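You operate a simulated robot arm through the tools that you are given. There is no shell and no other tool. Be economical: measure what you need, move in short steps, check, and stop when the job is done.

Carry out the task below with a simulated two-armed robot. There is one attempt and no reset: what you move stays moved.

JOB
Pick up the brown carton from the speckled worktop with one hand, pass it to the other hand and put it on the left end of the control desk. Set down upright: brown carton.

Only the result counts: the job must be done as asked and must still hold three seconds after the hand-in. Knocking over, shifting, dropping, spilling or breaking anything else fails it.

ROBOT AND FRAMES
Two 7-joint arms with two-finger parallel grippers on one trunk, on a base that drives. Base frame: it is fixed to the floor where the robot stands at the start and does not move with it; the origin is under the middle of the robot, x ahead of it, y to its left, z up; the surface under the hand at the start is at about z = 900. Units: mm, rad, N and s.
The left shoulder is at the start at [-82, 119, 851], the right one opposite. With the tool pointing down near the work surface each hand reaches from about 100 to 560 mm from the robot's upright axis, wherever it stands, measured 20 degrees to its own side. Places, roughly: left end of the control desk [-1500, -3700, 800]. Payload 3.43 kg a hand.
The tool frame of a hand sits at the grasp point between the pads (the TCP): z along the fingers, y along the line on which they close. The tips reach 30 mm beyond it. Largest opening 94 mm; finger width 28, thickness 10; the body of the gripper, 50 by 96 mm, starts 55 mm behind the TCP.
Orientation is told as [roll, pitch, yaw] about the base's x, y, z axes, in that order, counted from this pose: with the fingers straight down and closing along the base's y, the tool's x points along the base's -x, its y along +y and its z along -z.

CONTROLS
- The arms move only by the tool apply_moves. It takes "left_commands", "right_commands" or both (then of equal length, played together; a hand with none holds still); each is a list of rows, each an object of numbers (a shift or turn left out is 0, a gripper value left out holds the last): "dx", "dy", "dz": the shift along the tool's x, y, z in units of 30 mm (1.0 is 30 mm); "ax", "ay", "az": the turn, a rotation vector about the tool's x, y, z in units of 4 degrees (1.0 is 4 degrees); "hand": the opening, from 0 (shut) to 1 (fully open). In form: [{"dx": .., "dy": .., "dz": .., "ax": .., "ay": .., "az": .., "hand": ..}, ...]. A call has 1 to 8 rows; each row shifts and turns the commanded pose from where the row before left it, along the tool's axes as they then stand. A call with a number of a shift or a turn outside -1 to 1 is refused whole. A row lasts 0.2 s, in which the tool goes at most 50 mm and 0.15 rad; a call with a longer step from one row to the next is refused whole, and so is a gripper value outside its range. A pose out of reach is approached as far as the arm can. The call stops where the force on the tool passes 40 N (or 10 N more than at its start, if that is more) or the arm is blocked; 0.2 s more then pass. The fingers move at their own pace (about 153 mm/s each) and stop on an object; they squeeze with about 23 N. The grip force told is the motor's: it shows also when the fingers shut on nothing. Time passes only in rows, and 0.2 s behind the last, so rows that do not move let the fingers close. The reply holds the time, the measured pose of the TCP, the force on the tool along the base axes, the opening and the grip force, in the units named above and with some noise, with the torque about the TCP (base axes, N m) and any sound that the robot's microphone picked up, and new pictures: "views" is both (left out), scene, wrist or none (wrist: the cameras of the hands that moved).
- Cameras (640 x 400 px; columns grow to the right, rows downward): "scene" is now at [28.3, 6.2, 1553.4]; the picture's right is [0.08, -1.00, 0.00], its down [-0.81, -0.07, -0.59] and it looks along [0.58, 0.05, -0.81] (base axes); focal length 280 px, centre (320, 200). "left" rides on the left gripper at [76, -14, -103] in its tool frame; the picture's right is [0.18, 0.98, 0.00], its down [-0.75, 0.14, -0.64] and it looks along [-0.63, 0.12, 0.77] (tool axes); focal length 243 px, centre (320, 200). "right" rides on the right gripper at [76, 14, -103] in its tool frame; the picture's right is [-0.18, 0.98, 0.00], its down [-0.75, -0.14, -0.64] and it looks along [-0.63, -0.12, 0.77] (tool axes); focal length 243 px, centre (320, 200). There is no depth. A picture from a camera that has moved, and an enlarged one, comes with that camera's place and axes in the base frame and with its lens.
- raise_lower(by): slides the trunk up (or, below 0, down) by that many mm; the arms and the scene camera ride with it, the base frame stays. It gives what a move gives, with no picture.
- steer(legs): drives the robot by 1 to 6 legs, each [ahead, left, turn to the left] in mm, mm and rad, along the robot's own axes; the way and the turn of a leg run together, so that a leg with both is an arc; at most 1500 mm and 3.142 rad a leg. The arms and the cameras ride along, it lands a little off, and it stops where it bumps. It gives what a move gives, and a new picture of the scene camera.
- turn_head(pan, tilt): turns the head with the scene camera to pan (to the left, within 2.496 rad either way) and tilt (down, from -0.506 to 1.204), counted from straight ahead of the robot. It gives what a move gives, and a new picture of the scene camera.
- inspect(camera, box): a new picture of the part [left, top, right, bottom] of that camera's present view, enlarged. The clock stands still meanwhile.
- close_job(): hands the job in; it is judged then, once.

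Go step by step. Nothing tells you exact positions but the pictures and the camera data: compare them with the known pose of the tool, close in by small moves and look again before you grip or let go. The budget is 120 turns and 260 pictures, counting those below and the enlarged ones. Unless the task says otherwise, let go and move clear before handing in, and close with one line.

The tools are called after "Emit:" as a command line: name --argument value ..., lists and objects as JSON in quotes. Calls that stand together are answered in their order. apply_moves: Moves the arms, as the interface text tells. Its arguments: {"type":"object","properties":{"left_commands":{"type":"array"},"right_commands":{"type":"array"},"views":{"type":"string","enum":["both","scene","wrist","none"]}},"required":[]} The other tools are called the same way: raise_lower (by) slides the trunk up or down; steer (legs) drives the base; turn_head (pan, tilt) turns the head that bears the scene camera; inspect (camera, box) takes an enlarged picture of a part of a camera's view; close_job () hands the job in.

At the start:

```text
t: 0.0
left_eef_pos: [345.4, 255.9, 1110.9]
left_tcp_rot: [-0.001, 0.0, 0.0]
left_force: [0.4, 0.0, 0.4]
left_wrist_torque: [0.0, 0.02, -0.04]
left_opening: 94.0
left_gripper_force: 0.0
right_eef_pos: [293.6, -46.4, 1156.9]
right_tcp_rot: [0.0, 0.0, 0.0]
right_force: [0.1, 0.0, -0.8]
right_wrist_torque: [-0.03, 0.04, -0.02]
right_opening: 94.1
right_gripper_force: 0.0
trunk travel left (down, up): [-275.0, 60.0]
robot x, y, heading: [3.5, -1.5, 0.004]
head pan, tilt: [0.084, 0.944]
```

scene: 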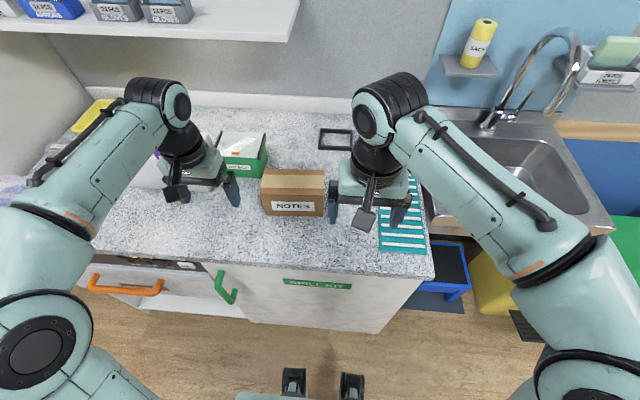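
right: 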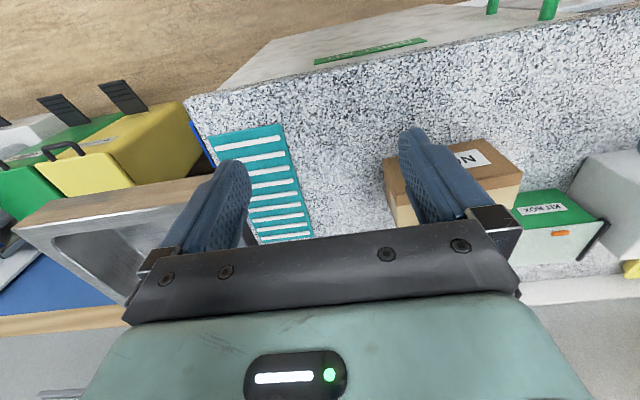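
left: 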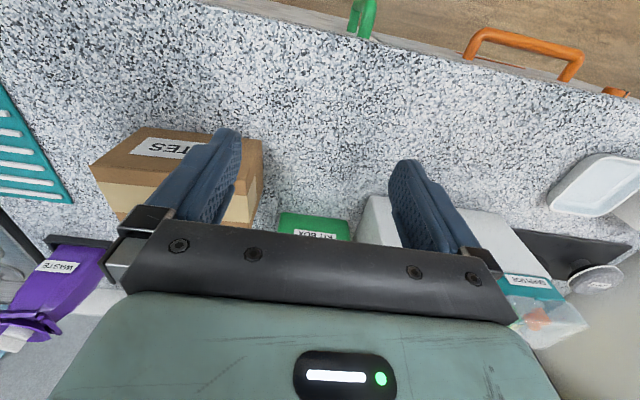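

I see the brown carton labelled NOTES between the two hands on the speckled worktop. I enlarge it to measure it before moving.

Emit:
inspect --camera "scene" --box '[220, 120, 380, 220]'

Emit:
inspect --camera "left" --box '[60, 90, 300, 240]'

```text
4.00 times, centred on (300, 170) of scene
camera zoom: at [28.3, 6.2, 1553.4], right [0.08, -1.0, 0.0], down [-0.81, -0.07, -0.59], along [0.58, 0.05, -0.81], focal length 1118 px, centre (400, 320)
```

zoom: 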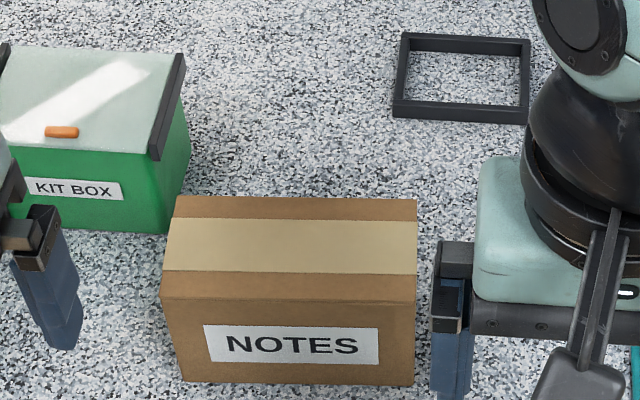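

```text
2.67 times, centred on (180, 165) of left
camera zoom: at [268.6, 241.6, 1212.6], right [-0.18, 0.98, 0.0], down [0.75, 0.14, 0.64], along [0.63, 0.12, -0.77], focal length 647 px, centre (693, 293)
```

zoom: 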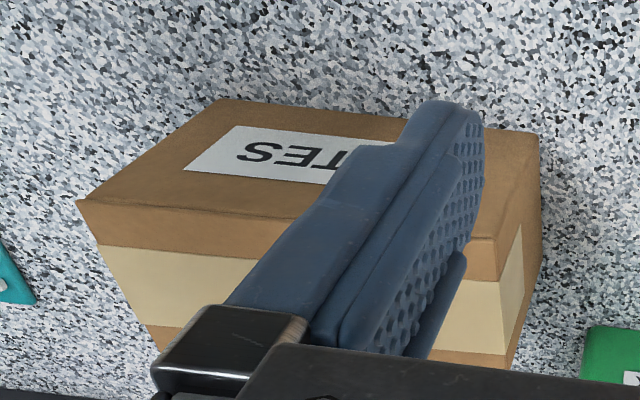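

The carton measures about 161 (y) × 86 (x) × 97 mm. Its centre is near [479, 115], with a yaw of about 4°. Only the 86 mm side fits the gripper, so I turn both hands about 90° with their cameras facing outward.

Emit:
apply_moves --left_commands '[{"az": 1}, {"az": 1}, {"az": 1}, {"az": 1}, {"az": 1}, {"az": 1}, {"az": 1}, {"az": 1}]' --right_commands '[{"az": -1}, {"az": -1}, {"az": -1}, {"az": -1}, {"az": -1}, {"az": -1}, {"az": -1}, {"az": -1}]' --views "none"

Emit:
apply_moves --left_commands '[{"az": 1}, {"az": 1}, {"az": 1}, {"az": 1}, {"az": 1}, {"az": 1}, {"az": 1}, {"az": 1}]' --right_commands '[{"az": -1}, {"az": -1}, {"az": -1}, {"az": -1}, {"az": -1}, {"az": -1}, {"az": -1}, {"az": -1}]' --views "none"

Emit:
apply_moves --left_commands '[{"az": 1}, {"az": 1}, {"az": 1}, {"az": 1}, {"az": 1}, {"az": 0.5}]' --right_commands '[{"az": -1}, {"az": -1}, {"az": -1}, {"az": -1}, {"az": -1}, {"az": -1}]'

```text
t: 1.8
left_eef_pos: [345.2, 257.6, 1110.4]
left_tcp_rot: [0.001, 0.001, -0.56]
left_force: [-0.9, 0.6, 0.0]
left_wrist_torque: [0.0, -0.03, 0.01]
left_opening: 94.2
left_gripper_force: 0.0
right_eef_pos: [293.0, -47.3, 1155.7]
right_tcp_rot: [0.0, 0.0, 0.561]
right_force: [-0.5, -1.0, 0.0]
right_wrist_torque: [-0.04, -0.05, -0.01]
right_opening: 93.8
right_gripper_force: 0.1
trunk travel left (down, up): [-275.0, 60.0]
robot x, y, heading: [2.3, -2.7, -0.002]
head pan, tilt: [0.084, 0.944]
```

```text
t: 3.6
left_eef_pos: [345.0, 256.0, 1110.7]
left_tcp_rot: [0.002, 0.001, -1.118]
left_force: [-0.2, -0.2, 0.3]
left_wrist_torque: [0.02, -0.01, 0.0]
left_opening: 94.0
left_gripper_force: 0.1
right_eef_pos: [293.7, -46.4, 1157.1]
right_tcp_rot: [-0.001, -0.002, 1.118]
right_force: [0.8, 0.4, 0.4]
right_wrist_torque: [0.01, -0.03, -0.02]
right_opening: 94.2
right_gripper_force: 0.0
trunk travel left (down, up): [-275.0, 60.0]
robot x, y, heading: [4.0, 0.2, 0.003]
head pan, tilt: [0.084, 0.944]
```

```text
t: 5.0
left_eef_pos: [344.6, 255.9, 1111.6]
left_tcp_rot: [0.001, -0.002, -1.504]
left_force: [-0.2, 0.4, 0.3]
left_wrist_torque: [0.0, 0.0, -0.03]
left_opening: 94.0
left_gripper_force: 0.0
right_eef_pos: [293.3, -47.0, 1157.3]
right_tcp_rot: [0.0, 0.0, 1.536]
right_force: [-0.3, 0.5, 1.1]
right_wrist_torque: [-0.02, 0.01, 0.01]
right_opening: 93.8
right_gripper_force: 0.0
trunk travel left (down, up): [-275.0, 60.0]
robot x, y, heading: [-0.7, -1.6, -0.001]
head pan, tilt: [0.084, 0.944]
camera scene: at [28.2, 6.1, 1553.4], right [0.08, -1.0, 0.0], down [-0.81, -0.07, -0.59], along [0.58, 0.05, -0.81], focal length 280 px, centre (320, 200)
camera right: at [276.1, -122.4, 1259.5], right [-0.98, 0.22, 0.0], down [0.17, 0.75, 0.64], along [0.14, 0.63, -0.77], focal length 243 px, centre (320, 200)
camera left: at [325.0, 331.2, 1212.9], right [0.97, 0.25, 0.0], down [0.19, -0.74, 0.64], along [0.16, -0.62, -0.77], focal length 243 px, centre (320, 200)
```

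scene: 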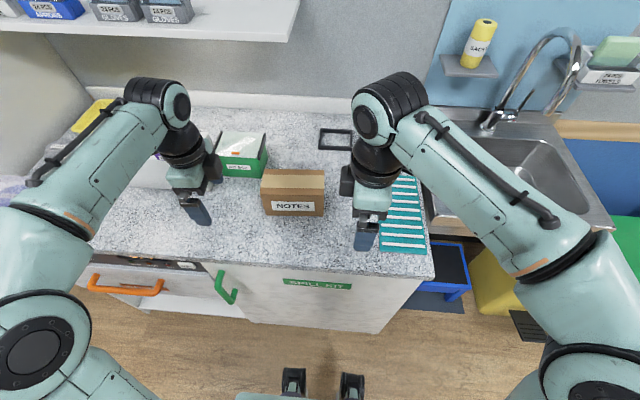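
right: 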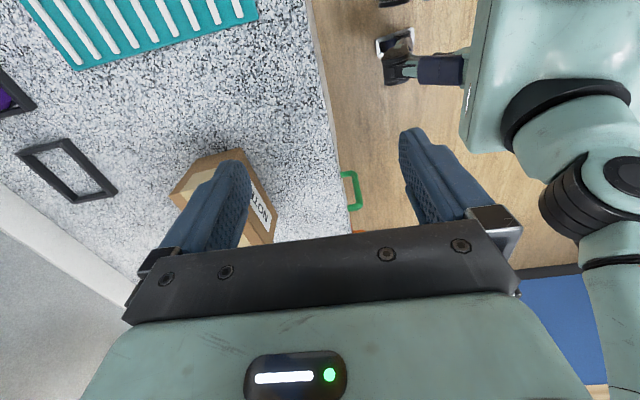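
left: 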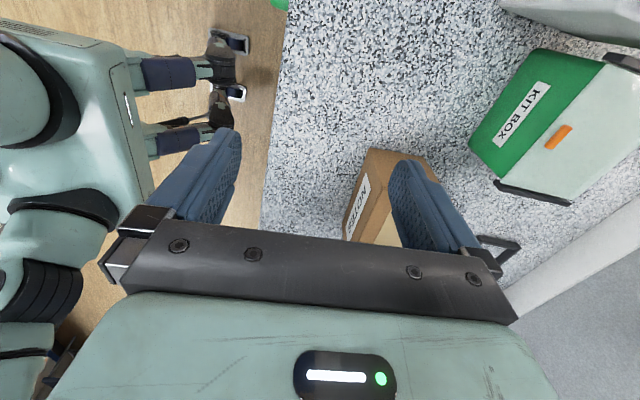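

Both turned well. I now bring the left hand over the left half of the carton and tilt it 30° outward, leaving room for the right hand later.

Emit:
apply_moves --left_commands '[{"dx": -0.731, "dy": 0.827}, {"dx": -0.731, "dy": 0.827}, {"dx": -0.731, "dy": 0.827}, {"dx": -0.731, "dy": 0.827}, {"dx": -0.731, "dy": 0.827}]' --views "none"

Emit:
apply_moves --left_commands '[{"ay": -1}, {"ay": -1}, {"ay": -1}, {"ay": -1}, {"ay": -1}, {"ay": -1}, {"ay": -1}, {"ay": -0.5}]'

```text
t: 6.2
left_eef_pos: [474.9, 152.6, 1109.0]
left_tcp_rot: [0.0, 0.004, -1.502]
left_force: [0.5, 0.4, 1.0]
left_wrist_torque: [0.0, 0.02, 0.02]
left_opening: 94.0
left_gripper_force: 0.1
right_eef_pos: [294.8, -47.3, 1155.9]
right_tcp_rot: [0.001, 0.001, 1.538]
right_force: [0.8, -0.4, 0.4]
right_wrist_torque: [0.03, 0.04, -0.05]
right_opening: 93.9
right_gripper_force: 0.0
trunk travel left (down, up): [-275.0, 60.0]
robot x, y, heading: [1.0, -0.9, 0.001]
head pan, tilt: [0.084, 0.944]
```

```text
t: 8.0
left_eef_pos: [476.7, 154.5, 1109.8]
left_tcp_rot: [0.0, -0.525, -1.501]
left_force: [-0.3, -0.4, 0.0]
left_wrist_torque: [0.0, 0.0, 0.02]
left_opening: 93.8
left_gripper_force: 0.1
right_eef_pos: [293.3, -46.3, 1156.4]
right_tcp_rot: [-0.001, 0.0, 1.536]
right_force: [0.2, -0.2, 0.2]
right_wrist_torque: [0.02, 0.02, 0.0]
right_opening: 94.2
right_gripper_force: 0.0
trunk travel left (down, up): [-275.0, 60.0]
robot x, y, heading: [-0.0, -0.3, -0.003]
head pan, tilt: [0.084, 0.944]
camera scene: at [28.3, 6.2, 1553.4], right [0.08, -1.0, 0.0], down [-0.81, -0.07, -0.59], along [0.58, 0.05, -0.81], focal length 280 px, centre (320, 200)
camera left: at [454.7, 271.1, 1160.1], right [0.97, 0.23, -0.09], down [0.16, -0.32, 0.93], along [0.18, -0.92, -0.35], focal length 243 px, centre (320, 200)
```

scene: 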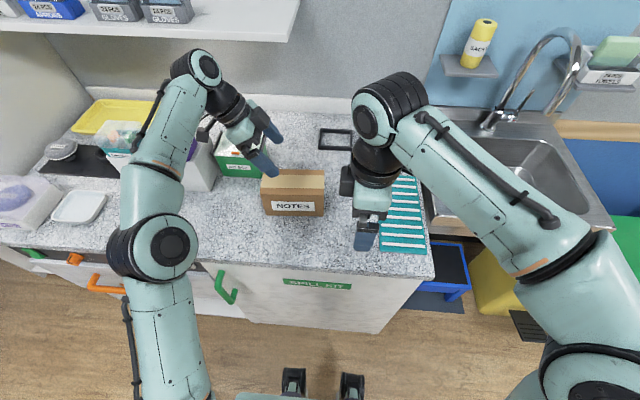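
left: 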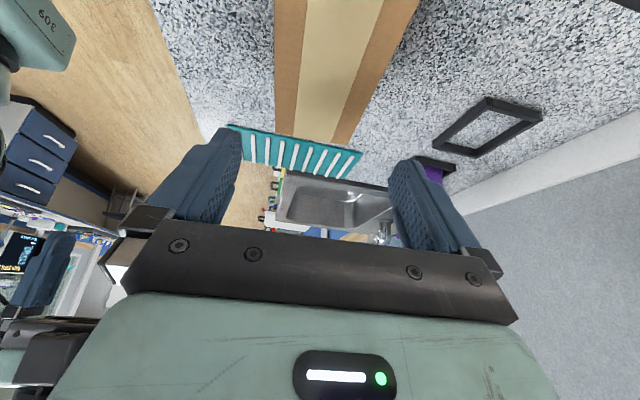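

The carton's far corners in the left view match my estimate to within 3 mm. I lower the left hand to just above the top and check the finger clearance.

Emit:
apply_moves --left_commands '[{"dx": 0.4, "dz": 0.693}, {"dx": 0.4, "dz": 0.693}, {"dx": 0.35, "dz": 0.606}]'

```text
t: 8.8
left_eef_pos: [475.9, 157.4, 1041.9]
left_tcp_rot: [0.0, -0.523, -1.501]
left_force: [0.6, -0.1, 0.3]
left_wrist_torque: [-0.01, 0.03, 0.01]
left_opening: 94.0
left_gripper_force: 0.2
right_eef_pos: [294.2, -47.2, 1155.7]
right_tcp_rot: [0.001, 0.001, 1.535]
right_force: [0.2, -0.3, 0.0]
right_wrist_torque: [0.02, 0.0, -0.03]
right_opening: 93.9
right_gripper_force: 0.0
trunk travel left (down, up): [-275.0, 60.0]
robot x, y, heading: [-2.4, 1.0, -0.001]
head pan, tilt: [0.084, 0.944]
camera scene: at [28.4, 6.4, 1553.4], right [0.08, -1.0, 0.0], down [-0.81, -0.07, -0.59], along [0.58, 0.05, -0.81], focal length 280 px, centre (320, 200)
camera left: at [454.0, 272.3, 1091.4], right [0.97, 0.23, -0.09], down [0.16, -0.32, 0.93], along [0.18, -0.92, -0.35], focal length 243 px, centre (320, 200)
```

scene: 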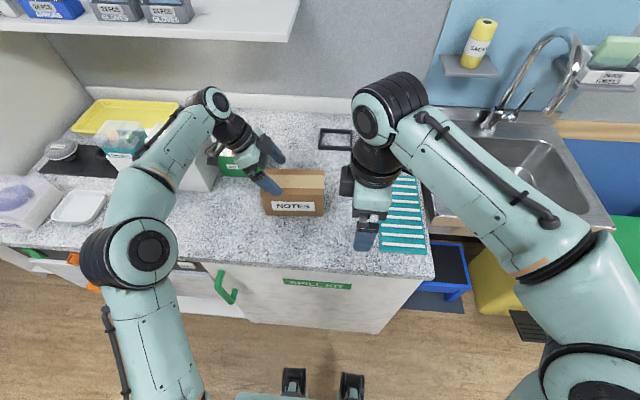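
left: 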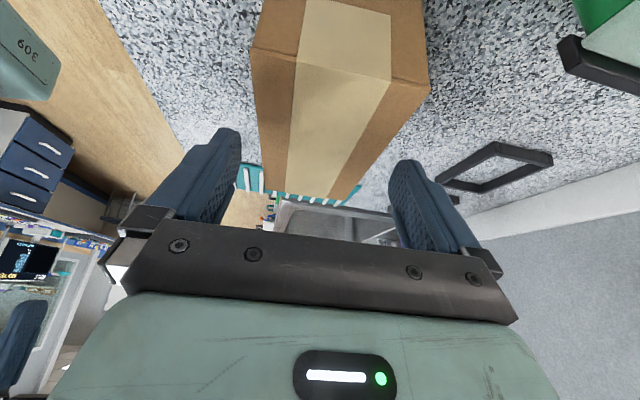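

Fingers straddle the carton's sides with about 5 mm margin each. I lower to grip height.

Emit:
apply_moves --left_commands '[{"dx": 0.2, "dy": 0.05, "dz": 0.56}, {"dx": 0.3, "dz": 0.5}, {"dx": 0.3, "dz": 0.5}, {"dx": 0.25, "dz": 0.433}, {"dx": 0.16, "dz": 0.29}]'

```text
t: 10.0
left_eef_pos: [476.5, 154.9, 964.5]
left_tcp_rot: [-0.001, -0.523, -1.5]
left_force: [-0.6, 0.6, -0.5]
left_wrist_torque: [-0.02, -0.02, 0.0]
left_opening: 94.0
left_gripper_force: 0.0
right_eef_pos: [293.7, -46.0, 1156.1]
right_tcp_rot: [0.001, -0.002, 1.536]
right_force: [-0.4, -0.6, 0.7]
right_wrist_torque: [-0.01, 0.01, 0.0]
right_opening: 94.0
right_gripper_force: 0.1
trunk travel left (down, up): [-275.0, 60.0]
robot x, y, heading: [-0.3, 0.4, 0.0]
head pan, tilt: [0.084, 0.944]
camera scene: at [28.3, 6.2, 1553.4], right [0.08, -1.0, 0.0], down [-0.81, -0.07, -0.59], along [0.58, 0.05, -0.81], focal length 280 px, centre (320, 200)
camera left: at [454.2, 269.2, 1014.6], right [0.97, 0.23, -0.09], down [0.16, -0.32, 0.93], along [0.18, -0.92, -0.35], focal length 243 px, centre (320, 200)
```

scene: 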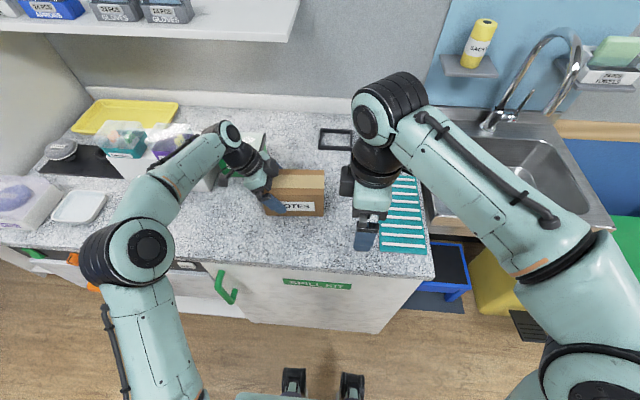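
left: 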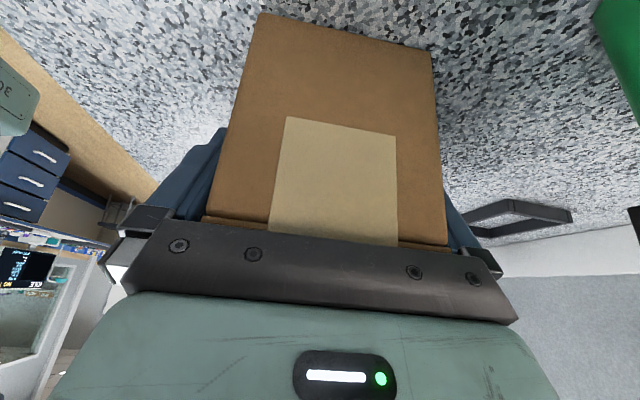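

The fingers are around the carton with no contact force. I close the left hand.

Emit:
apply_moves --left_commands '[{"hand": 0}, {}, {}]' --views "none"

Emit:
apply_moves --left_commands '[{"dx": -0.17, "dz": -0.29}, {"dx": -0.17, "dz": -0.29}, {}]'

```text
t: 10.8
left_eef_pos: [476.1, 153.9, 964.8]
left_tcp_rot: [0.0, -0.523, -1.501]
left_force: [-0.1, 0.5, -0.5]
left_wrist_torque: [0.01, -0.04, 0.0]
left_opening: 89.2
left_gripper_force: 23.1
right_eef_pos: [294.0, -48.0, 1155.9]
right_tcp_rot: [-0.001, 0.001, 1.536]
right_force: [1.3, -0.1, 0.6]
right_wrist_torque: [-0.01, 0.02, 0.02]
right_opening: 93.9
right_gripper_force: 0.0
trunk travel left (down, up): [-275.0, 60.0]
robot x, y, heading: [1.2, 2.8, -0.003]
head pan, tilt: [0.084, 0.944]
```

```text
t: 11.6
left_eef_pos: [477.6, 153.5, 984.5]
left_tcp_rot: [0.001, -0.524, -1.501]
left_force: [0.5, -0.1, -1.6]
left_wrist_torque: [0.08, 0.02, 0.01]
left_opening: 89.2
left_gripper_force: 22.9
right_eef_pos: [292.9, -47.3, 1157.4]
right_tcp_rot: [0.0, 0.001, 1.535]
right_force: [-0.5, -0.3, 0.4]
right_wrist_torque: [0.0, -0.02, 0.01]
right_opening: 93.9
right_gripper_force: 0.1
trunk travel left (down, up): [-275.0, 60.0]
robot x, y, heading: [-0.2, -3.8, -0.0]
head pan, tilt: [0.084, 0.944]
camera scene: at [28.4, 6.2, 1553.4], right [0.08, -1.0, 0.0], down [-0.81, -0.07, -0.59], along [0.58, 0.05, -0.81], focal length 280 px, centre (320, 200)
camera left: at [455.5, 269.2, 1034.6], right [0.97, 0.23, -0.09], down [0.16, -0.32, 0.93], along [0.18, -0.92, -0.35], focal length 243 px, centre (320, 200)
```

scene: 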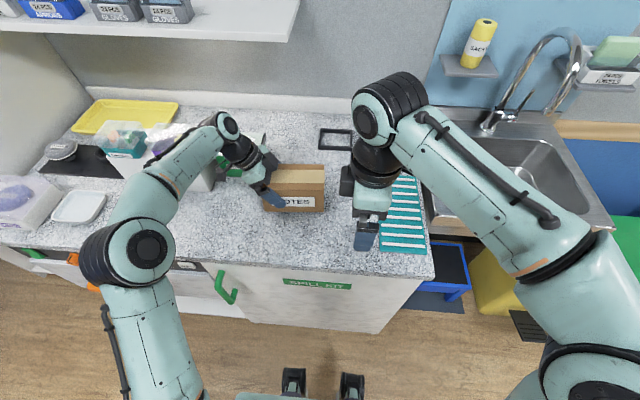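
left: 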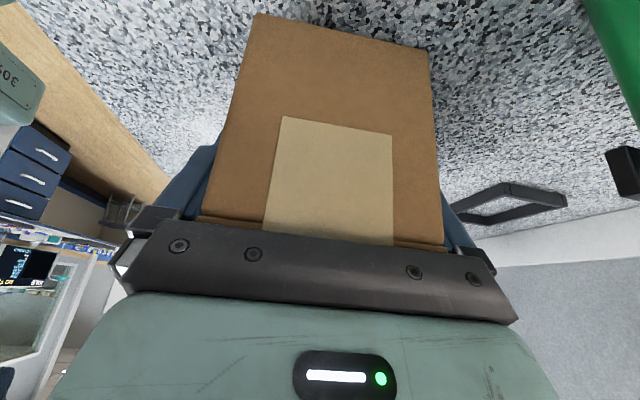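

Held firmly at 89 mm wide, and it is light. I lift it while the right hand moves out to the right.

Emit:
apply_moves --left_commands '[{"dx": -0.417, "dz": -0.722}, {"dx": -0.417, "dz": -0.722}, {"dx": -0.417, "dz": -0.722}, {"dx": -0.417, "dz": -0.722}, {"dx": -0.417, "dz": -0.722}, {"dx": -0.417, "dz": -0.722}]' --right_commands '[{"dx": 0.7}, {"dx": 0.7}, {"dx": 0.7}, {"dx": 0.7}, {"dx": 0.7}, {"dx": 0.7}]' --views "scene"

Emit:
apply_moves --right_commands '[{"ay": -1}, {"ay": -1}, {"ay": -1}, {"ay": -1}, {"ay": -1}, {"ay": -1}, {"ay": -1}, {"ay": -0.5}]' --views "none"

```text
t: 13.0
left_eef_pos: [476.6, 152.6, 1134.7]
left_tcp_rot: [-0.002, -0.524, -1.5]
left_force: [0.3, -0.2, -1.8]
left_wrist_torque: [0.04, -0.05, -0.04]
left_opening: 89.1
left_gripper_force: 22.8
right_eef_pos: [289.6, -173.5, 1155.9]
right_tcp_rot: [-0.001, 0.001, 1.536]
right_force: [-0.1, 0.2, -0.1]
right_wrist_torque: [0.02, 0.03, 0.01]
right_opening: 94.1
right_gripper_force: 0.1
trunk travel left (down, up): [-275.0, 60.0]
robot x, y, heading: [-0.3, -0.6, 0.004]
head pan, tilt: [0.084, 0.944]
camera scene: at [28.7, 5.2, 1553.4], right [0.08, -1.0, 0.0], down [-0.81, -0.07, -0.59], along [0.58, 0.05, -0.81], focal length 280 px, centre (320, 200)
```

scene: 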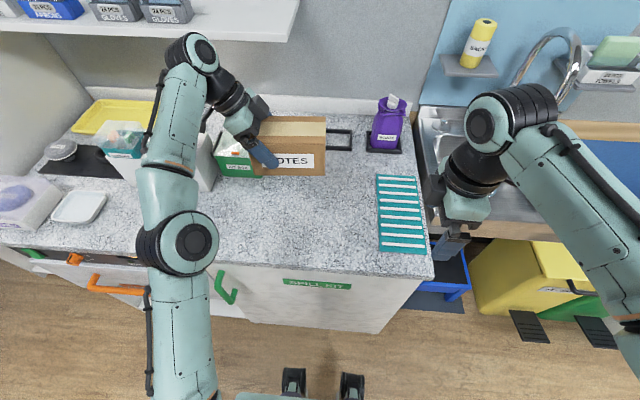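

```text
t: 14.8
left_eef_pos: [475.1, 153.3, 1136.5]
left_tcp_rot: [0.0, -0.524, -1.501]
left_force: [0.3, 0.0, -1.1]
left_wrist_torque: [0.04, 0.04, 0.01]
left_opening: 89.1
left_gripper_force: 23.0
right_eef_pos: [289.9, -172.6, 1156.6]
right_tcp_rot: [0.0, -0.523, 1.535]
right_force: [-0.6, 0.6, 0.5]
right_wrist_torque: [-0.04, 0.02, -0.01]
right_opening: 93.8
right_gripper_force: 0.0
trunk travel left (down, up): [-275.0, 60.0]
robot x, y, heading: [-1.0, 0.0, -0.001]
head pan, tilt: [0.084, 0.944]
```

The carton stays level. I bring it in front of the robot with the left hand and set the right hand's yaw to exactly oppose the left's.

Emit:
apply_moves --left_commands '[{"dx": -0.62, "dy": -0.76, "dz": 0.358}, {"dx": -0.62, "dy": -0.76, "dz": 0.358}, {"dx": -0.62, "dy": -0.76, "dz": 0.358}, {"dx": -0.62, "dy": -0.76, "dz": 0.358}]' --right_commands '[{"ax": -0.378, "az": -0.655}, {"ax": -0.378, "az": -0.655}, {}, {}]' --views "none"

Emit:
apply_moves --right_commands '[{"dx": -0.774, "dy": -0.776}, {"dx": -0.774, "dy": -0.776}, {"dx": -0.774, "dy": -0.776}, {"dx": -0.774, "dy": -0.776}]'

```text
t: 15.8
left_eef_pos: [389.5, 60.1, 1135.9]
left_tcp_rot: [0.001, -0.524, -1.502]
left_force: [0.0, 0.3, -0.8]
left_wrist_torque: [0.07, -0.01, -0.01]
left_opening: 88.7
left_gripper_force: 23.3
right_eef_pos: [288.6, -171.5, 1157.2]
right_tcp_rot: [0.0, -0.523, 1.643]
right_force: [0.5, -0.9, -0.4]
right_wrist_torque: [-0.02, -0.03, 0.01]
right_opening: 94.1
right_gripper_force: 0.0
trunk travel left (down, up): [-275.0, 60.0]
robot x, y, heading: [-0.4, 1.0, -0.0]
head pan, tilt: [0.084, 0.944]
```

```text
t: 16.8
left_eef_pos: [392.0, 62.2, 1135.9]
left_tcp_rot: [-0.002, -0.522, -1.502]
left_force: [-0.3, 0.6, -1.4]
left_wrist_torque: [0.03, 0.06, -0.01]
left_opening: 89.2
left_gripper_force: 22.9
right_eef_pos: [380.9, -85.8, 1202.9]
right_tcp_rot: [-0.001, -0.524, 1.642]
right_force: [0.1, 0.9, 0.9]
right_wrist_torque: [0.01, 0.0, 0.01]
right_opening: 93.7
right_gripper_force: 0.1
trunk travel left (down, up): [-275.0, 60.0]
robot x, y, heading: [2.3, -0.7, -0.001]
head pan, tilt: [0.084, 0.944]
camera scene: at [29.4, 6.9, 1553.4], right [0.08, -1.0, 0.0], down [-0.81, -0.07, -0.59], along [0.58, 0.05, -0.81], focal length 280 px, centre (320, 200)
camera right: at [372.8, -203.2, 1253.5], right [-0.99, 0.09, 0.09], down [0.12, 0.34, 0.93], along [0.05, 0.94, -0.35], focal length 243 px, centre (320, 200)
```

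scene: 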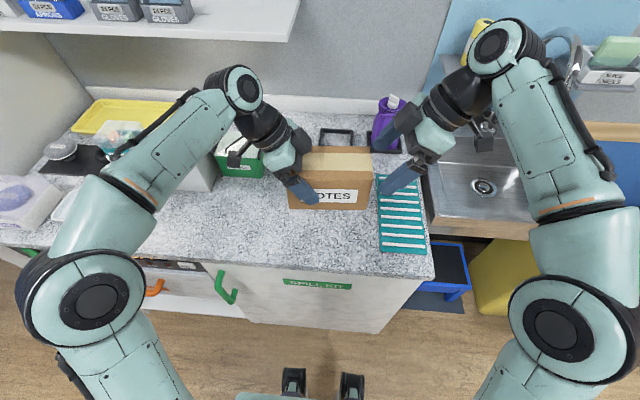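
right: 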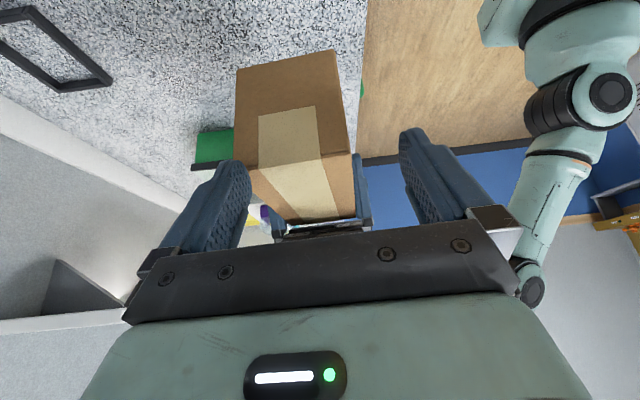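

The carton is exactly where the left grip implies, centred near x≈399 on its right end. I align the right hand on the carton's axis, still outside it.

Emit:
apply_moves --right_commands '[{"dx": -0.39, "dy": -0.335, "dz": 0.18}, {"dx": -0.4, "dy": -0.335, "dz": 0.18}, {}]' --views "wrist"

```text
t: 17.6
left_eef_pos: [389.6, 61.8, 1136.0]
left_tcp_rot: [-0.001, -0.524, -1.501]
left_force: [0.3, 0.2, -1.5]
left_wrist_torque: [0.06, 0.02, 0.02]
left_opening: 88.9
left_gripper_force: 23.2
right_eef_pos: [396.6, -58.7, 1204.7]
right_tcp_rot: [0.0, -0.525, 1.64]
right_force: [-0.4, -0.3, 0.2]
right_wrist_torque: [0.0, 0.0, 0.05]
right_opening: 94.1
right_gripper_force: 0.1
trunk travel left (down, up): [-275.0, 60.0]
robot x, y, heading: [-0.5, -0.5, -0.003]
head pan, tilt: [0.084, 0.944]
camera right: at [389.5, -176.5, 1255.7], right [-0.99, 0.09, 0.09], down [0.12, 0.34, 0.93], along [0.05, 0.94, -0.35], focal length 243 px, centre (320, 200)
```

right: 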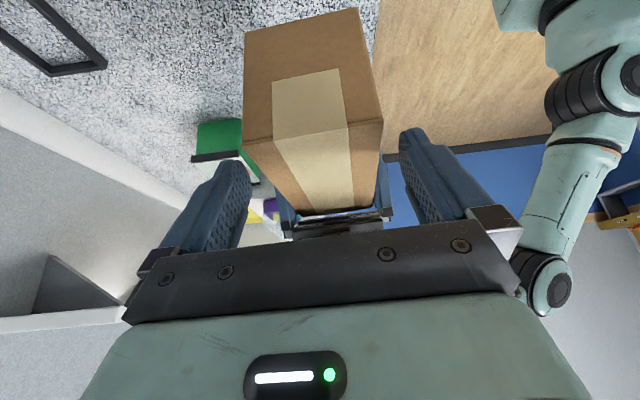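

The carton sits about 2.5 mm to one side of the finger midline. I correct that and advance partway.

Emit:
apply_moves --right_commands '[{"dy": -0.083}, {"dz": 0.45}, {"dz": 0.45}, {}]' --views "both"

```text
t: 18.6
left_eef_pos: [391.4, 61.4, 1136.4]
left_tcp_rot: [-0.001, -0.523, -1.501]
left_force: [-0.4, -0.4, -2.1]
left_wrist_torque: [0.07, 0.02, 0.03]
left_opening: 89.1
left_gripper_force: 23.1
right_eef_pos: [396.3, -44.7, 1181.3]
right_tcp_rot: [0.001, -0.524, 1.641]
right_force: [0.5, 0.7, 0.1]
right_wrist_torque: [-0.01, 0.01, 0.04]
right_opening: 94.1
right_gripper_force: 0.1
trunk travel left (down, up): [-275.0, 60.0]
robot x, y, heading: [-2.3, 0.4, -0.003]
head pan, tilt: [0.084, 0.944]
camera scene: at [28.3, 6.1, 1553.4], right [0.08, -1.0, 0.0], down [-0.81, -0.07, -0.59], along [0.58, 0.05, -0.81], focal length 280 px, centre (320, 200)
camera right: at [390.5, -162.5, 1232.0], right [-0.99, 0.09, 0.09], down [0.12, 0.34, 0.93], along [0.05, 0.94, -0.35], focal length 243 px, centre (320, 200)
```

scene: 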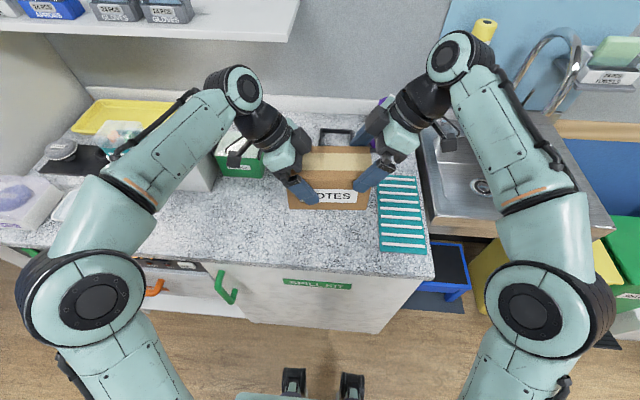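
right: 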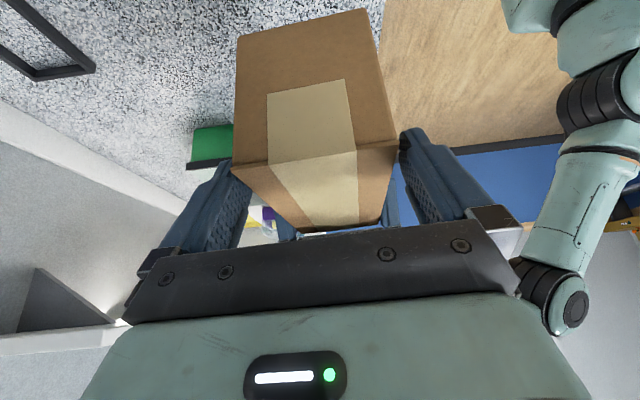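

Still about 2.5 mm off-centre by projection, with the left finger nearly touching. I correct again and advance in short steps, watching the force.

Emit:
apply_moves --right_commands '[{"dy": -0.08}, {"dz": 0.4}, {"dz": 0.4}, {}]' --views "wrist"

```text
t: 19.6
left_eef_pos: [390.4, 61.7, 1136.0]
left_tcp_rot: [0.0, -0.524, -1.501]
left_force: [-0.4, -0.3, -1.6]
left_wrist_torque: [0.04, -0.01, -0.04]
left_opening: 89.4
left_gripper_force: 22.9
right_eef_pos: [398.0, -32.6, 1160.3]
right_tcp_rot: [0.001, -0.525, 1.641]
right_force: [-0.3, -0.2, -1.0]
right_wrist_torque: [0.02, 0.0, -0.01]
right_opening: 94.0
right_gripper_force: 0.0
trunk travel left (down, up): [-275.0, 60.0]
robot x, y, heading: [-0.6, 1.1, 0.005]
head pan, tilt: [0.084, 0.944]
camera right: at [391.8, -150.8, 1211.2], right [-0.99, 0.09, 0.09], down [0.12, 0.34, 0.93], along [0.05, 0.94, -0.35], focal length 243 px, centre (320, 200)
```

right: 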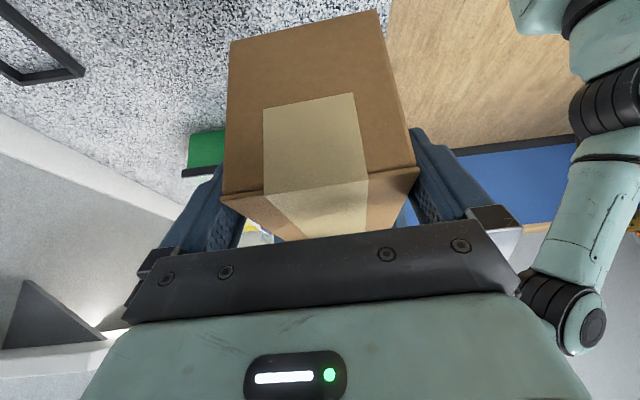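

Now centred between the fingers with no contact. I advance the last 27 mm.

Emit:
apply_moves --right_commands '[{"dz": 0.45}, {"dz": 0.45}, {}]' --views "both"

```text
t: 20.4
left_eef_pos: [390.1, 60.4, 1136.8]
left_tcp_rot: [-0.001, -0.524, -1.5]
left_force: [-0.7, 0.2, -1.4]
left_wrist_torque: [0.02, 0.0, 0.0]
left_opening: 88.7
left_gripper_force: 23.2
right_eef_pos: [397.6, -17.8, 1136.9]
right_tcp_rot: [0.0, -0.524, 1.641]
right_force: [0.1, -0.4, 0.0]
right_wrist_torque: [0.01, -0.02, -0.02]
right_opening: 94.0
right_gripper_force: 0.0
trunk travel left (down, up): [-275.0, 60.0]
robot x, y, heading: [1.8, -3.1, -0.004]
head pan, tilt: [0.084, 0.944]
camera scene: at [28.3, 6.1, 1553.4], right [0.08, -1.0, 0.0], down [-0.81, -0.07, -0.59], along [0.58, 0.05, -0.81], focal length 280 px, centre (320, 200)
camera right: at [390.8, -137.5, 1188.2], right [-0.99, 0.09, 0.09], down [0.12, 0.34, 0.93], along [0.05, 0.94, -0.35], focal length 243 px, centre (320, 200)
```

scene: 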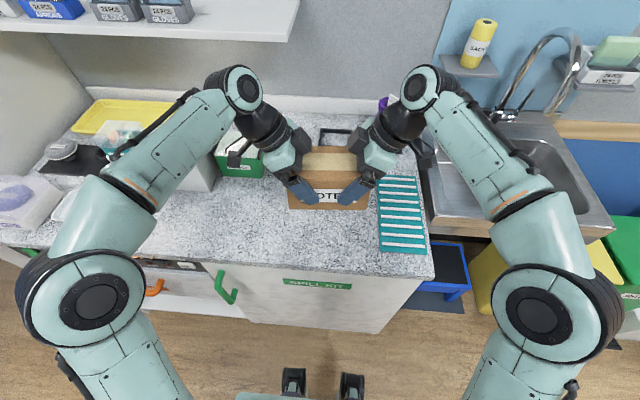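
right: 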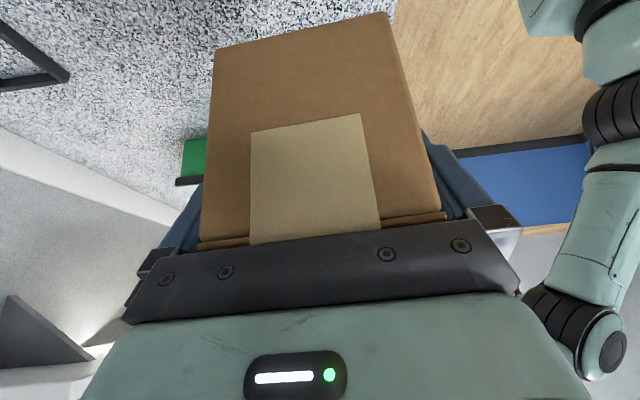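

Both hands straddle the carton without touching each other. The right hand closes.

Emit:
apply_moves --right_commands '[{"hand": 0}, {}, {}, {}]' --views "none"

```text
t: 21.4
left_eef_pos: [390.6, 60.5, 1135.6]
left_tcp_rot: [0.001, -0.525, -1.501]
left_force: [8.0, 0.7, 0.2]
left_wrist_torque: [-0.08, 0.04, 0.68]
left_opening: 89.2
left_gripper_force: 22.7
right_eef_pos: [396.5, -18.9, 1137.1]
right_tcp_rot: [0.002, -0.525, 1.641]
right_force: [-8.0, -0.1, 0.2]
right_wrist_torque: [0.01, 0.0, 0.0]
right_opening: 89.1
right_gripper_force: 22.7
trunk travel left (down, up): [-275.0, 60.0]
robot x, y, heading: [2.0, -1.6, 0.003]
head pan, tilt: [0.084, 0.944]
```

Both hands hold it. I open the left hand and back it out along its fingers.

Emit:
apply_moves --left_commands '[{"hand": 1}, {}, {}]' --views "wrist"

```text
t: 22.2
left_eef_pos: [390.4, 60.3, 1134.8]
left_tcp_rot: [-0.001, -0.524, -1.502]
left_force: [0.3, -0.6, -0.5]
left_wrist_torque: [0.01, -0.04, -0.06]
left_opening: 94.1
left_gripper_force: 0.0
right_eef_pos: [396.9, -19.8, 1137.3]
right_tcp_rot: [0.0, -0.525, 1.641]
right_force: [1.0, 0.4, 0.4]
right_wrist_torque: [-0.08, 0.0, 0.01]
right_opening: 89.1
right_gripper_force: 23.0
trunk travel left (down, up): [-275.0, 60.0]
robot x, y, heading: [1.1, 1.2, -0.0]
head pan, tilt: [0.084, 0.944]
camera left: at [368.5, 176.0, 1185.8], right [0.97, 0.23, -0.09], down [0.16, -0.32, 0.93], along [0.18, -0.92, -0.35], focal length 243 px, centre (320, 200)
```

left: 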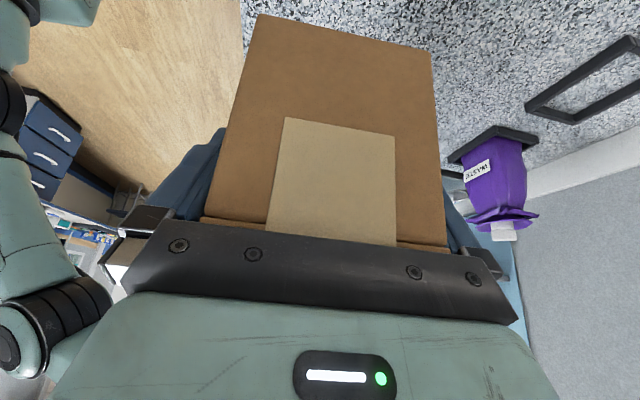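

Emit:
apply_moves --left_commands '[{"dz": -0.4}, {"dz": -0.5}, {"dz": -0.7}, {"dz": -1}, {"dz": -1}, {}]' --views "both"

```text
t: 23.6
left_eef_pos: [389.4, 112.4, 1230.9]
left_tcp_rot: [-0.002, -0.525, -1.5]
left_force: [-0.4, 0.3, -0.4]
left_wrist_torque: [0.0, 0.01, -0.04]
left_opening: 93.9
left_gripper_force: 0.0
right_eef_pos: [398.2, -19.6, 1137.5]
right_tcp_rot: [0.0, -0.525, 1.642]
right_force: [-0.6, 0.1, 0.0]
right_wrist_torque: [-0.09, -0.02, 0.0]
right_opening: 89.4
right_gripper_force: 23.0
trunk travel left (down, up): [-275.0, 60.0]
robot x, y, heading: [-0.9, 1.4, 0.004]
head pan, tilt: [0.084, 0.944]
camera scene: at [28.2, 6.2, 1553.4], right [0.08, -1.0, 0.0], down [-0.81, -0.07, -0.59], along [0.58, 0.05, -0.81], focal length 280 px, centre (320, 200)
camera left: at [367.5, 228.6, 1279.5], right [0.97, 0.23, -0.09], down [0.16, -0.32, 0.93], along [0.18, -0.92, -0.35], focal length 243 px, centre (320, 200)
```

scene: 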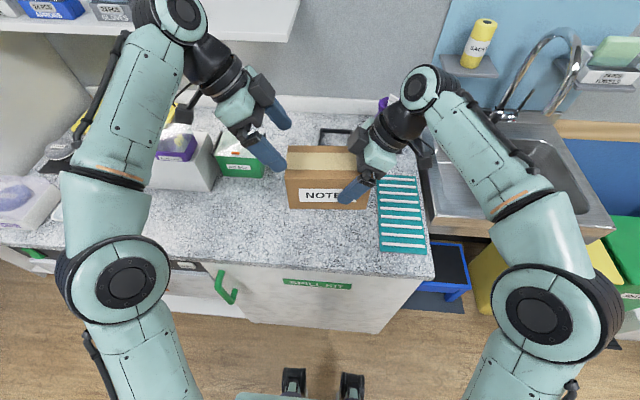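
left: 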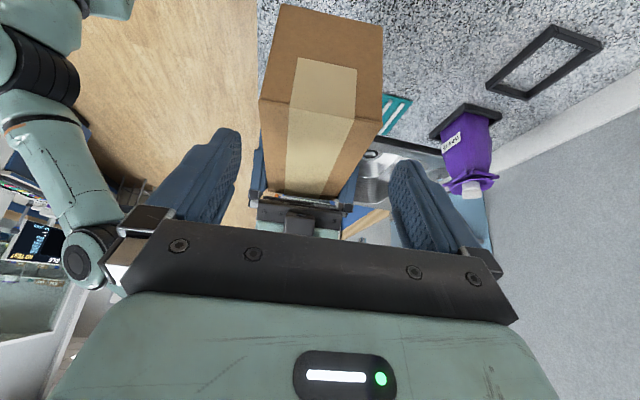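

The handover is done and the right hand holds the carton level. I look toward the control desk before driving.

Emit:
turn_head --pan -1.95 --tilt 0.3

Emit:
turn_head --pan -1.2 --tilt 0.4

Emit:
turn_head --pan -2.49 --tilt 0.5

Emit:
turn_head --pan 2.49 --tilt 0.5

```text
t: 25.6
left_eef_pos: [389.9, 112.3, 1229.6]
left_tcp_rot: [0.001, -0.524, -1.5]
left_force: [-0.1, -0.6, -0.1]
left_wrist_torque: [-0.01, 0.0, -0.01]
left_opening: 93.9
left_gripper_force: 0.1
right_eef_pos: [398.8, -19.4, 1137.1]
right_tcp_rot: [-0.001, -0.524, 1.641]
right_force: [0.1, 0.2, 0.9]
right_wrist_torque: [-0.05, 0.0, -0.04]
right_opening: 89.0
right_gripper_force: 23.1
trunk travel left (down, up): [-275.0, 60.0]
robot x, y, heading: [-0.4, -0.9, -0.001]
head pan, tilt: [-1.95, 0.3]
camera scene: at [-78.9, -86.8, 1608.9], right [-0.93, 0.37, 0.0], down [0.11, 0.28, -0.96], along [-0.35, -0.89, -0.3], focal length 280 px, centre (320, 200)
```

scene: 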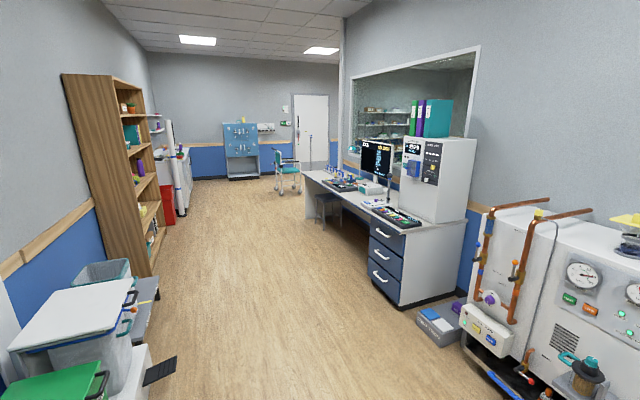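

```text
t: 26.7
left_eef_pos: [389.8, 112.7, 1230.0]
left_tcp_rot: [-0.001, -0.524, -1.502]
left_force: [-0.3, 0.5, -0.5]
left_wrist_torque: [-0.03, 0.0, -0.01]
left_opening: 94.1
left_gripper_force: 0.1
right_eef_pos: [398.4, -19.2, 1136.5]
right_tcp_rot: [0.001, -0.524, 1.641]
right_force: [-0.7, 0.3, 0.3]
right_wrist_torque: [-0.03, -0.01, 0.01]
right_opening: 88.8
right_gripper_force: 23.0
trunk travel left (down, up): [-275.0, 60.0]
robot x, y, heading: [-0.1, 4.8, -0.005]
head pan, tilt: [-1.201, 0.4]
camera scene: at [-11.0, -86.4, 1599.7], right [-0.93, -0.36, 0.0], down [-0.14, 0.36, -0.92], along [0.33, -0.86, -0.39], focal length 280 px, centre (320, 200)
```

scene: 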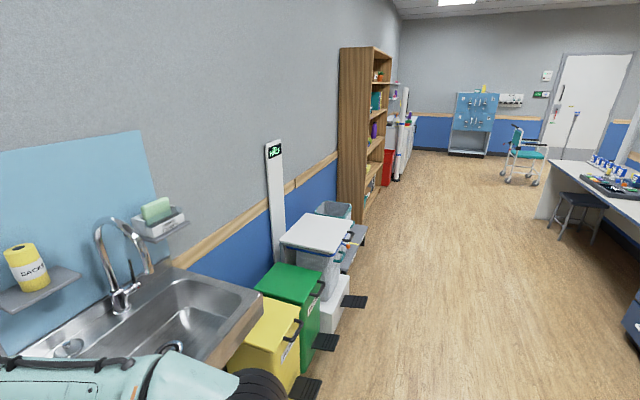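

```text
t: 28.1
left_eef_pos: [390.2, 114.3, 1229.5]
left_tcp_rot: [0.0, -0.523, -1.5]
left_force: [-0.9, -0.4, -0.4]
left_wrist_torque: [0.05, -0.01, -0.02]
left_opening: 93.9
left_gripper_force: 0.0
right_eef_pos: [396.9, -18.5, 1137.5]
right_tcp_rot: [-0.001, -0.523, 1.64]
right_force: [0.5, 0.4, 0.3]
right_wrist_torque: [-0.06, -0.01, -0.01]
right_opening: 89.1
right_gripper_force: 22.8
trunk travel left (down, up): [-275.0, 60.0]
robot x, y, heading: [0.6, 0.5, 0.003]
head pan, tilt: [-2.491, 0.499]
camera scene: at [-116.7, -55.2, 1590.6], right [-0.61, 0.8, 0.0], down [0.38, 0.29, -0.88], along [-0.7, -0.53, -0.48], focal length 280 px, centre (320, 200)
```

scene: 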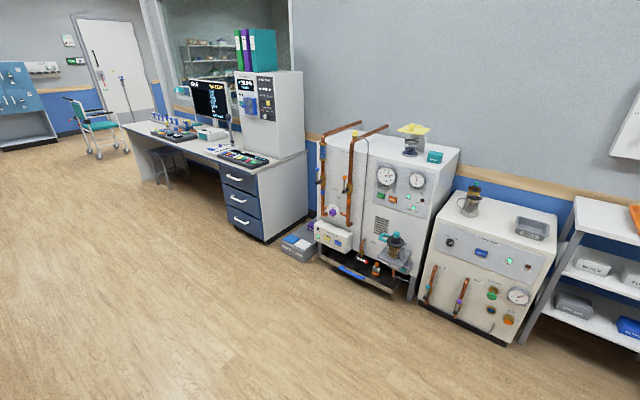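

```text
t: 32.0
left_eef_pos: [390.8, 113.3, 1229.8]
left_tcp_rot: [0.001, -0.524, -1.5]
left_force: [-0.4, -0.4, -0.6]
left_wrist_torque: [-0.01, 0.02, 0.0]
left_opening: 94.0
left_gripper_force: 0.0
right_eef_pos: [396.8, -18.7, 1137.4]
right_tcp_rot: [0.001, -0.524, 1.642]
right_force: [-0.1, 0.0, 0.4]
right_wrist_torque: [-0.08, 0.01, 0.01]
right_opening: 89.1
right_gripper_force: 22.9
trunk travel left (down, up): [-275.0, 60.0]
robot x, y, heading: [1.0, -1.7, 0.001]
head pan, tilt: [2.491, 0.499]
camera scene: at [-116.8, 55.2, 1590.5], right [0.61, 0.8, 0.0], down [0.38, -0.29, -0.88], along [-0.7, 0.53, -0.48], focal length 280 px, centre (320, 200)
```

scene: 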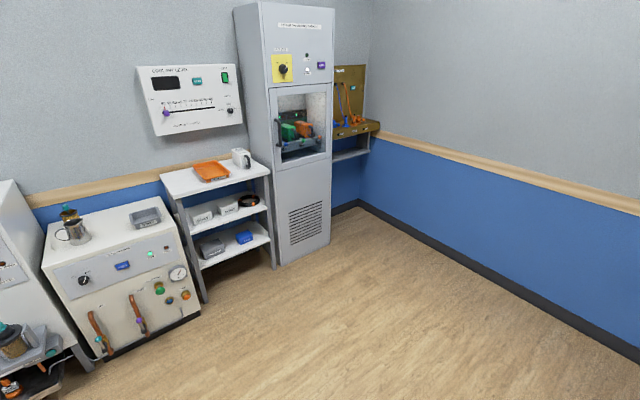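

The control desk stands along the wall at x≈−1250 to −1800, running away along −y, and its left end is the far one. I back off the worktop, turn right and drive down the aisle in stages.

Emit:
turn_head --pan 0 --tilt 0.6

Emit:
steer --legs '[[-450, 0, 0], [0, 0, -1.571]]'

```text
t: 34.3
left_eef_pos: [391.0, 112.6, 1229.6]
left_tcp_rot: [0.0, -0.523, -1.499]
left_force: [0.1, -0.4, -0.6]
left_wrist_torque: [0.0, 0.0, -0.01]
left_opening: 94.1
left_gripper_force: 0.0
right_eef_pos: [397.6, -18.7, 1138.4]
right_tcp_rot: [-0.001, -0.525, 1.641]
right_force: [-0.3, 0.2, -0.5]
right_wrist_torque: [-0.08, 0.0, -0.01]
right_opening: 89.2
right_gripper_force: 22.5
trunk travel left (down, up): [-275.0, 60.0]
robot x, y, heading: [2.1, -0.2, 0.003]
head pan, tilt: [0.0, 0.6]
camera scene: at [44.0, 0.1, 1581.5], right [0.0, -1.0, 0.0], down [-0.56, 0.0, -0.83], along [0.83, 0.0, -0.56], focal length 280 px, centre (320, 200)
```

scene: 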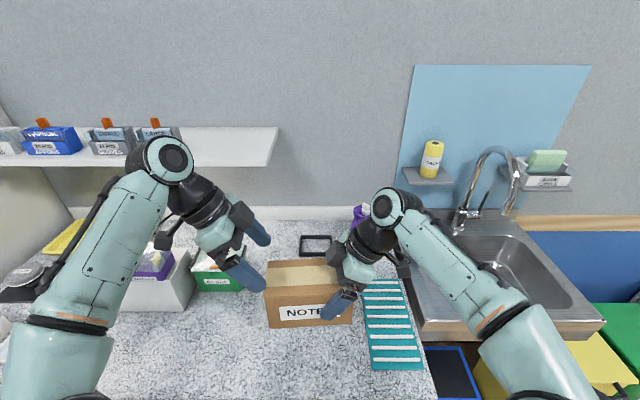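

```text
t: 40.8
left_eef_pos: [-334.8, -389.1, 1228.3]
left_tcp_rot: [-0.001, -0.524, -3.063]
left_force: [-0.8, -0.6, 0.7]
left_wrist_torque: [0.02, 0.05, -0.01]
left_opening: 94.0
left_gripper_force: 0.0
right_eef_pos: [-466.5, -398.8, 1137.7]
right_tcp_rot: [0.002, -0.524, 0.079]
right_force: [0.5, 1.0, 0.9]
right_wrist_torque: [-0.01, 0.0, -0.02]
right_opening: 89.1
right_gripper_force: 23.0
trunk travel left (down, up): [-275.0, 60.0]
robot x, y, heading: [-454.6, 1.7, -1.561]
head pan, tilt: [0.0, 0.6]
camera scene: at [-451.8, -45.5, 1581.4], right [-1.0, -0.01, 0.0], down [-0.01, 0.56, -0.83], along [0.01, -0.82, -0.56], focal length 280 px, centre (320, 200)
```

scene: 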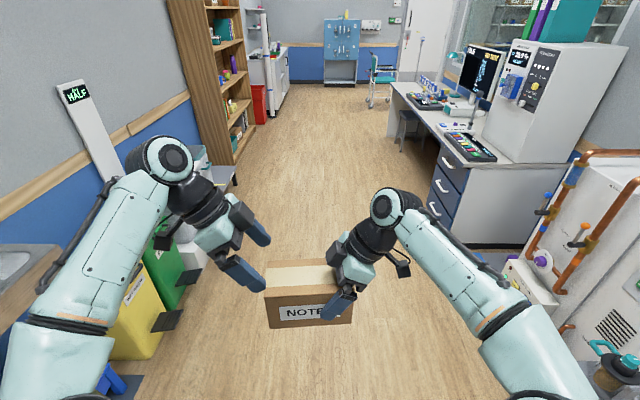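

The aisle is clear. I drive ahead toward the far end of the desk.

Emit:
steer --legs '[[1500, 0, -0.01], [1200, 0, 0]]'

Emit:
turn_head --pan -0.7 --tilt 0.6

```text
t: 54.0
left_eef_pos: [-219.5, -3092.5, 1229.2]
left_tcp_rot: [0.0, -0.522, -3.026]
left_force: [0.6, -0.4, 0.3]
left_wrist_torque: [0.01, 0.0, -0.01]
left_opening: 93.7
left_gripper_force: 0.1
right_eef_pos: [-351.3, -3106.5, 1137.6]
right_tcp_rot: [0.0, -0.524, 0.116]
right_force: [0.3, 0.3, -0.2]
right_wrist_torque: [0.04, 0.07, 0.01]
right_opening: 88.9
right_gripper_force: 23.3
trunk travel left (down, up): [-275.0, 60.0]
robot x, y, heading: [-352.8, -2709.3, -1.524]
head pan, tilt: [0.0, 0.6]
camera scene: at [-349.0, -2752.3, 1581.4], right [-1.0, -0.05, 0.0], down [-0.03, 0.56, -0.82], along [0.04, -0.82, -0.57], focal length 280 px, centre (320, 200)
```

scene: 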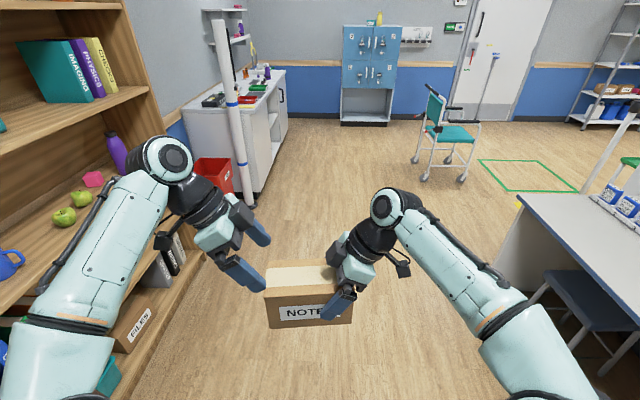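

```text
t: 55.1
left_eef_pos: [-220.2, -3091.8, 1229.6]
left_tcp_rot: [0.001, -0.524, -3.027]
left_force: [-0.1, -0.2, 0.9]
left_wrist_torque: [0.03, 0.0, -0.02]
left_opening: 94.2
left_gripper_force: 0.1
right_eef_pos: [-351.8, -3106.4, 1136.7]
right_tcp_rot: [0.0, -0.522, 0.115]
right_force: [1.1, 0.0, 0.5]
right_wrist_torque: [-0.06, 0.06, 0.03]
right_opening: 89.1
right_gripper_force: 23.3
trunk travel left (down, up): [-275.0, 60.0]
robot x, y, heading: [-350.1, -2710.1, -1.528]
head pan, tilt: [-0.7, 0.6]
camera scene: at [-406.8, -2734.1, 1581.5], right [-0.79, 0.61, 0.0], down [0.34, 0.45, -0.83], along [-0.5, -0.66, -0.56], focal length 280 px, centre (320, 200)
```

scene: 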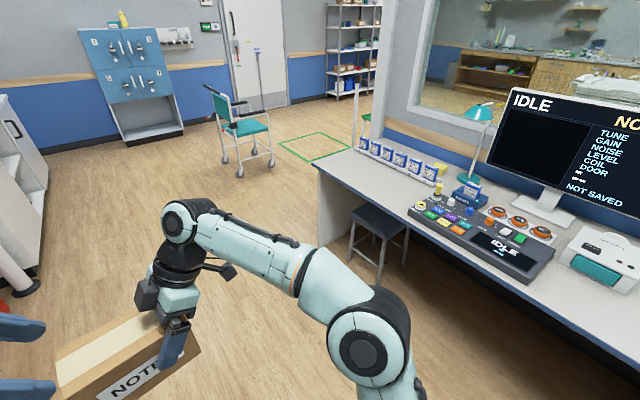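

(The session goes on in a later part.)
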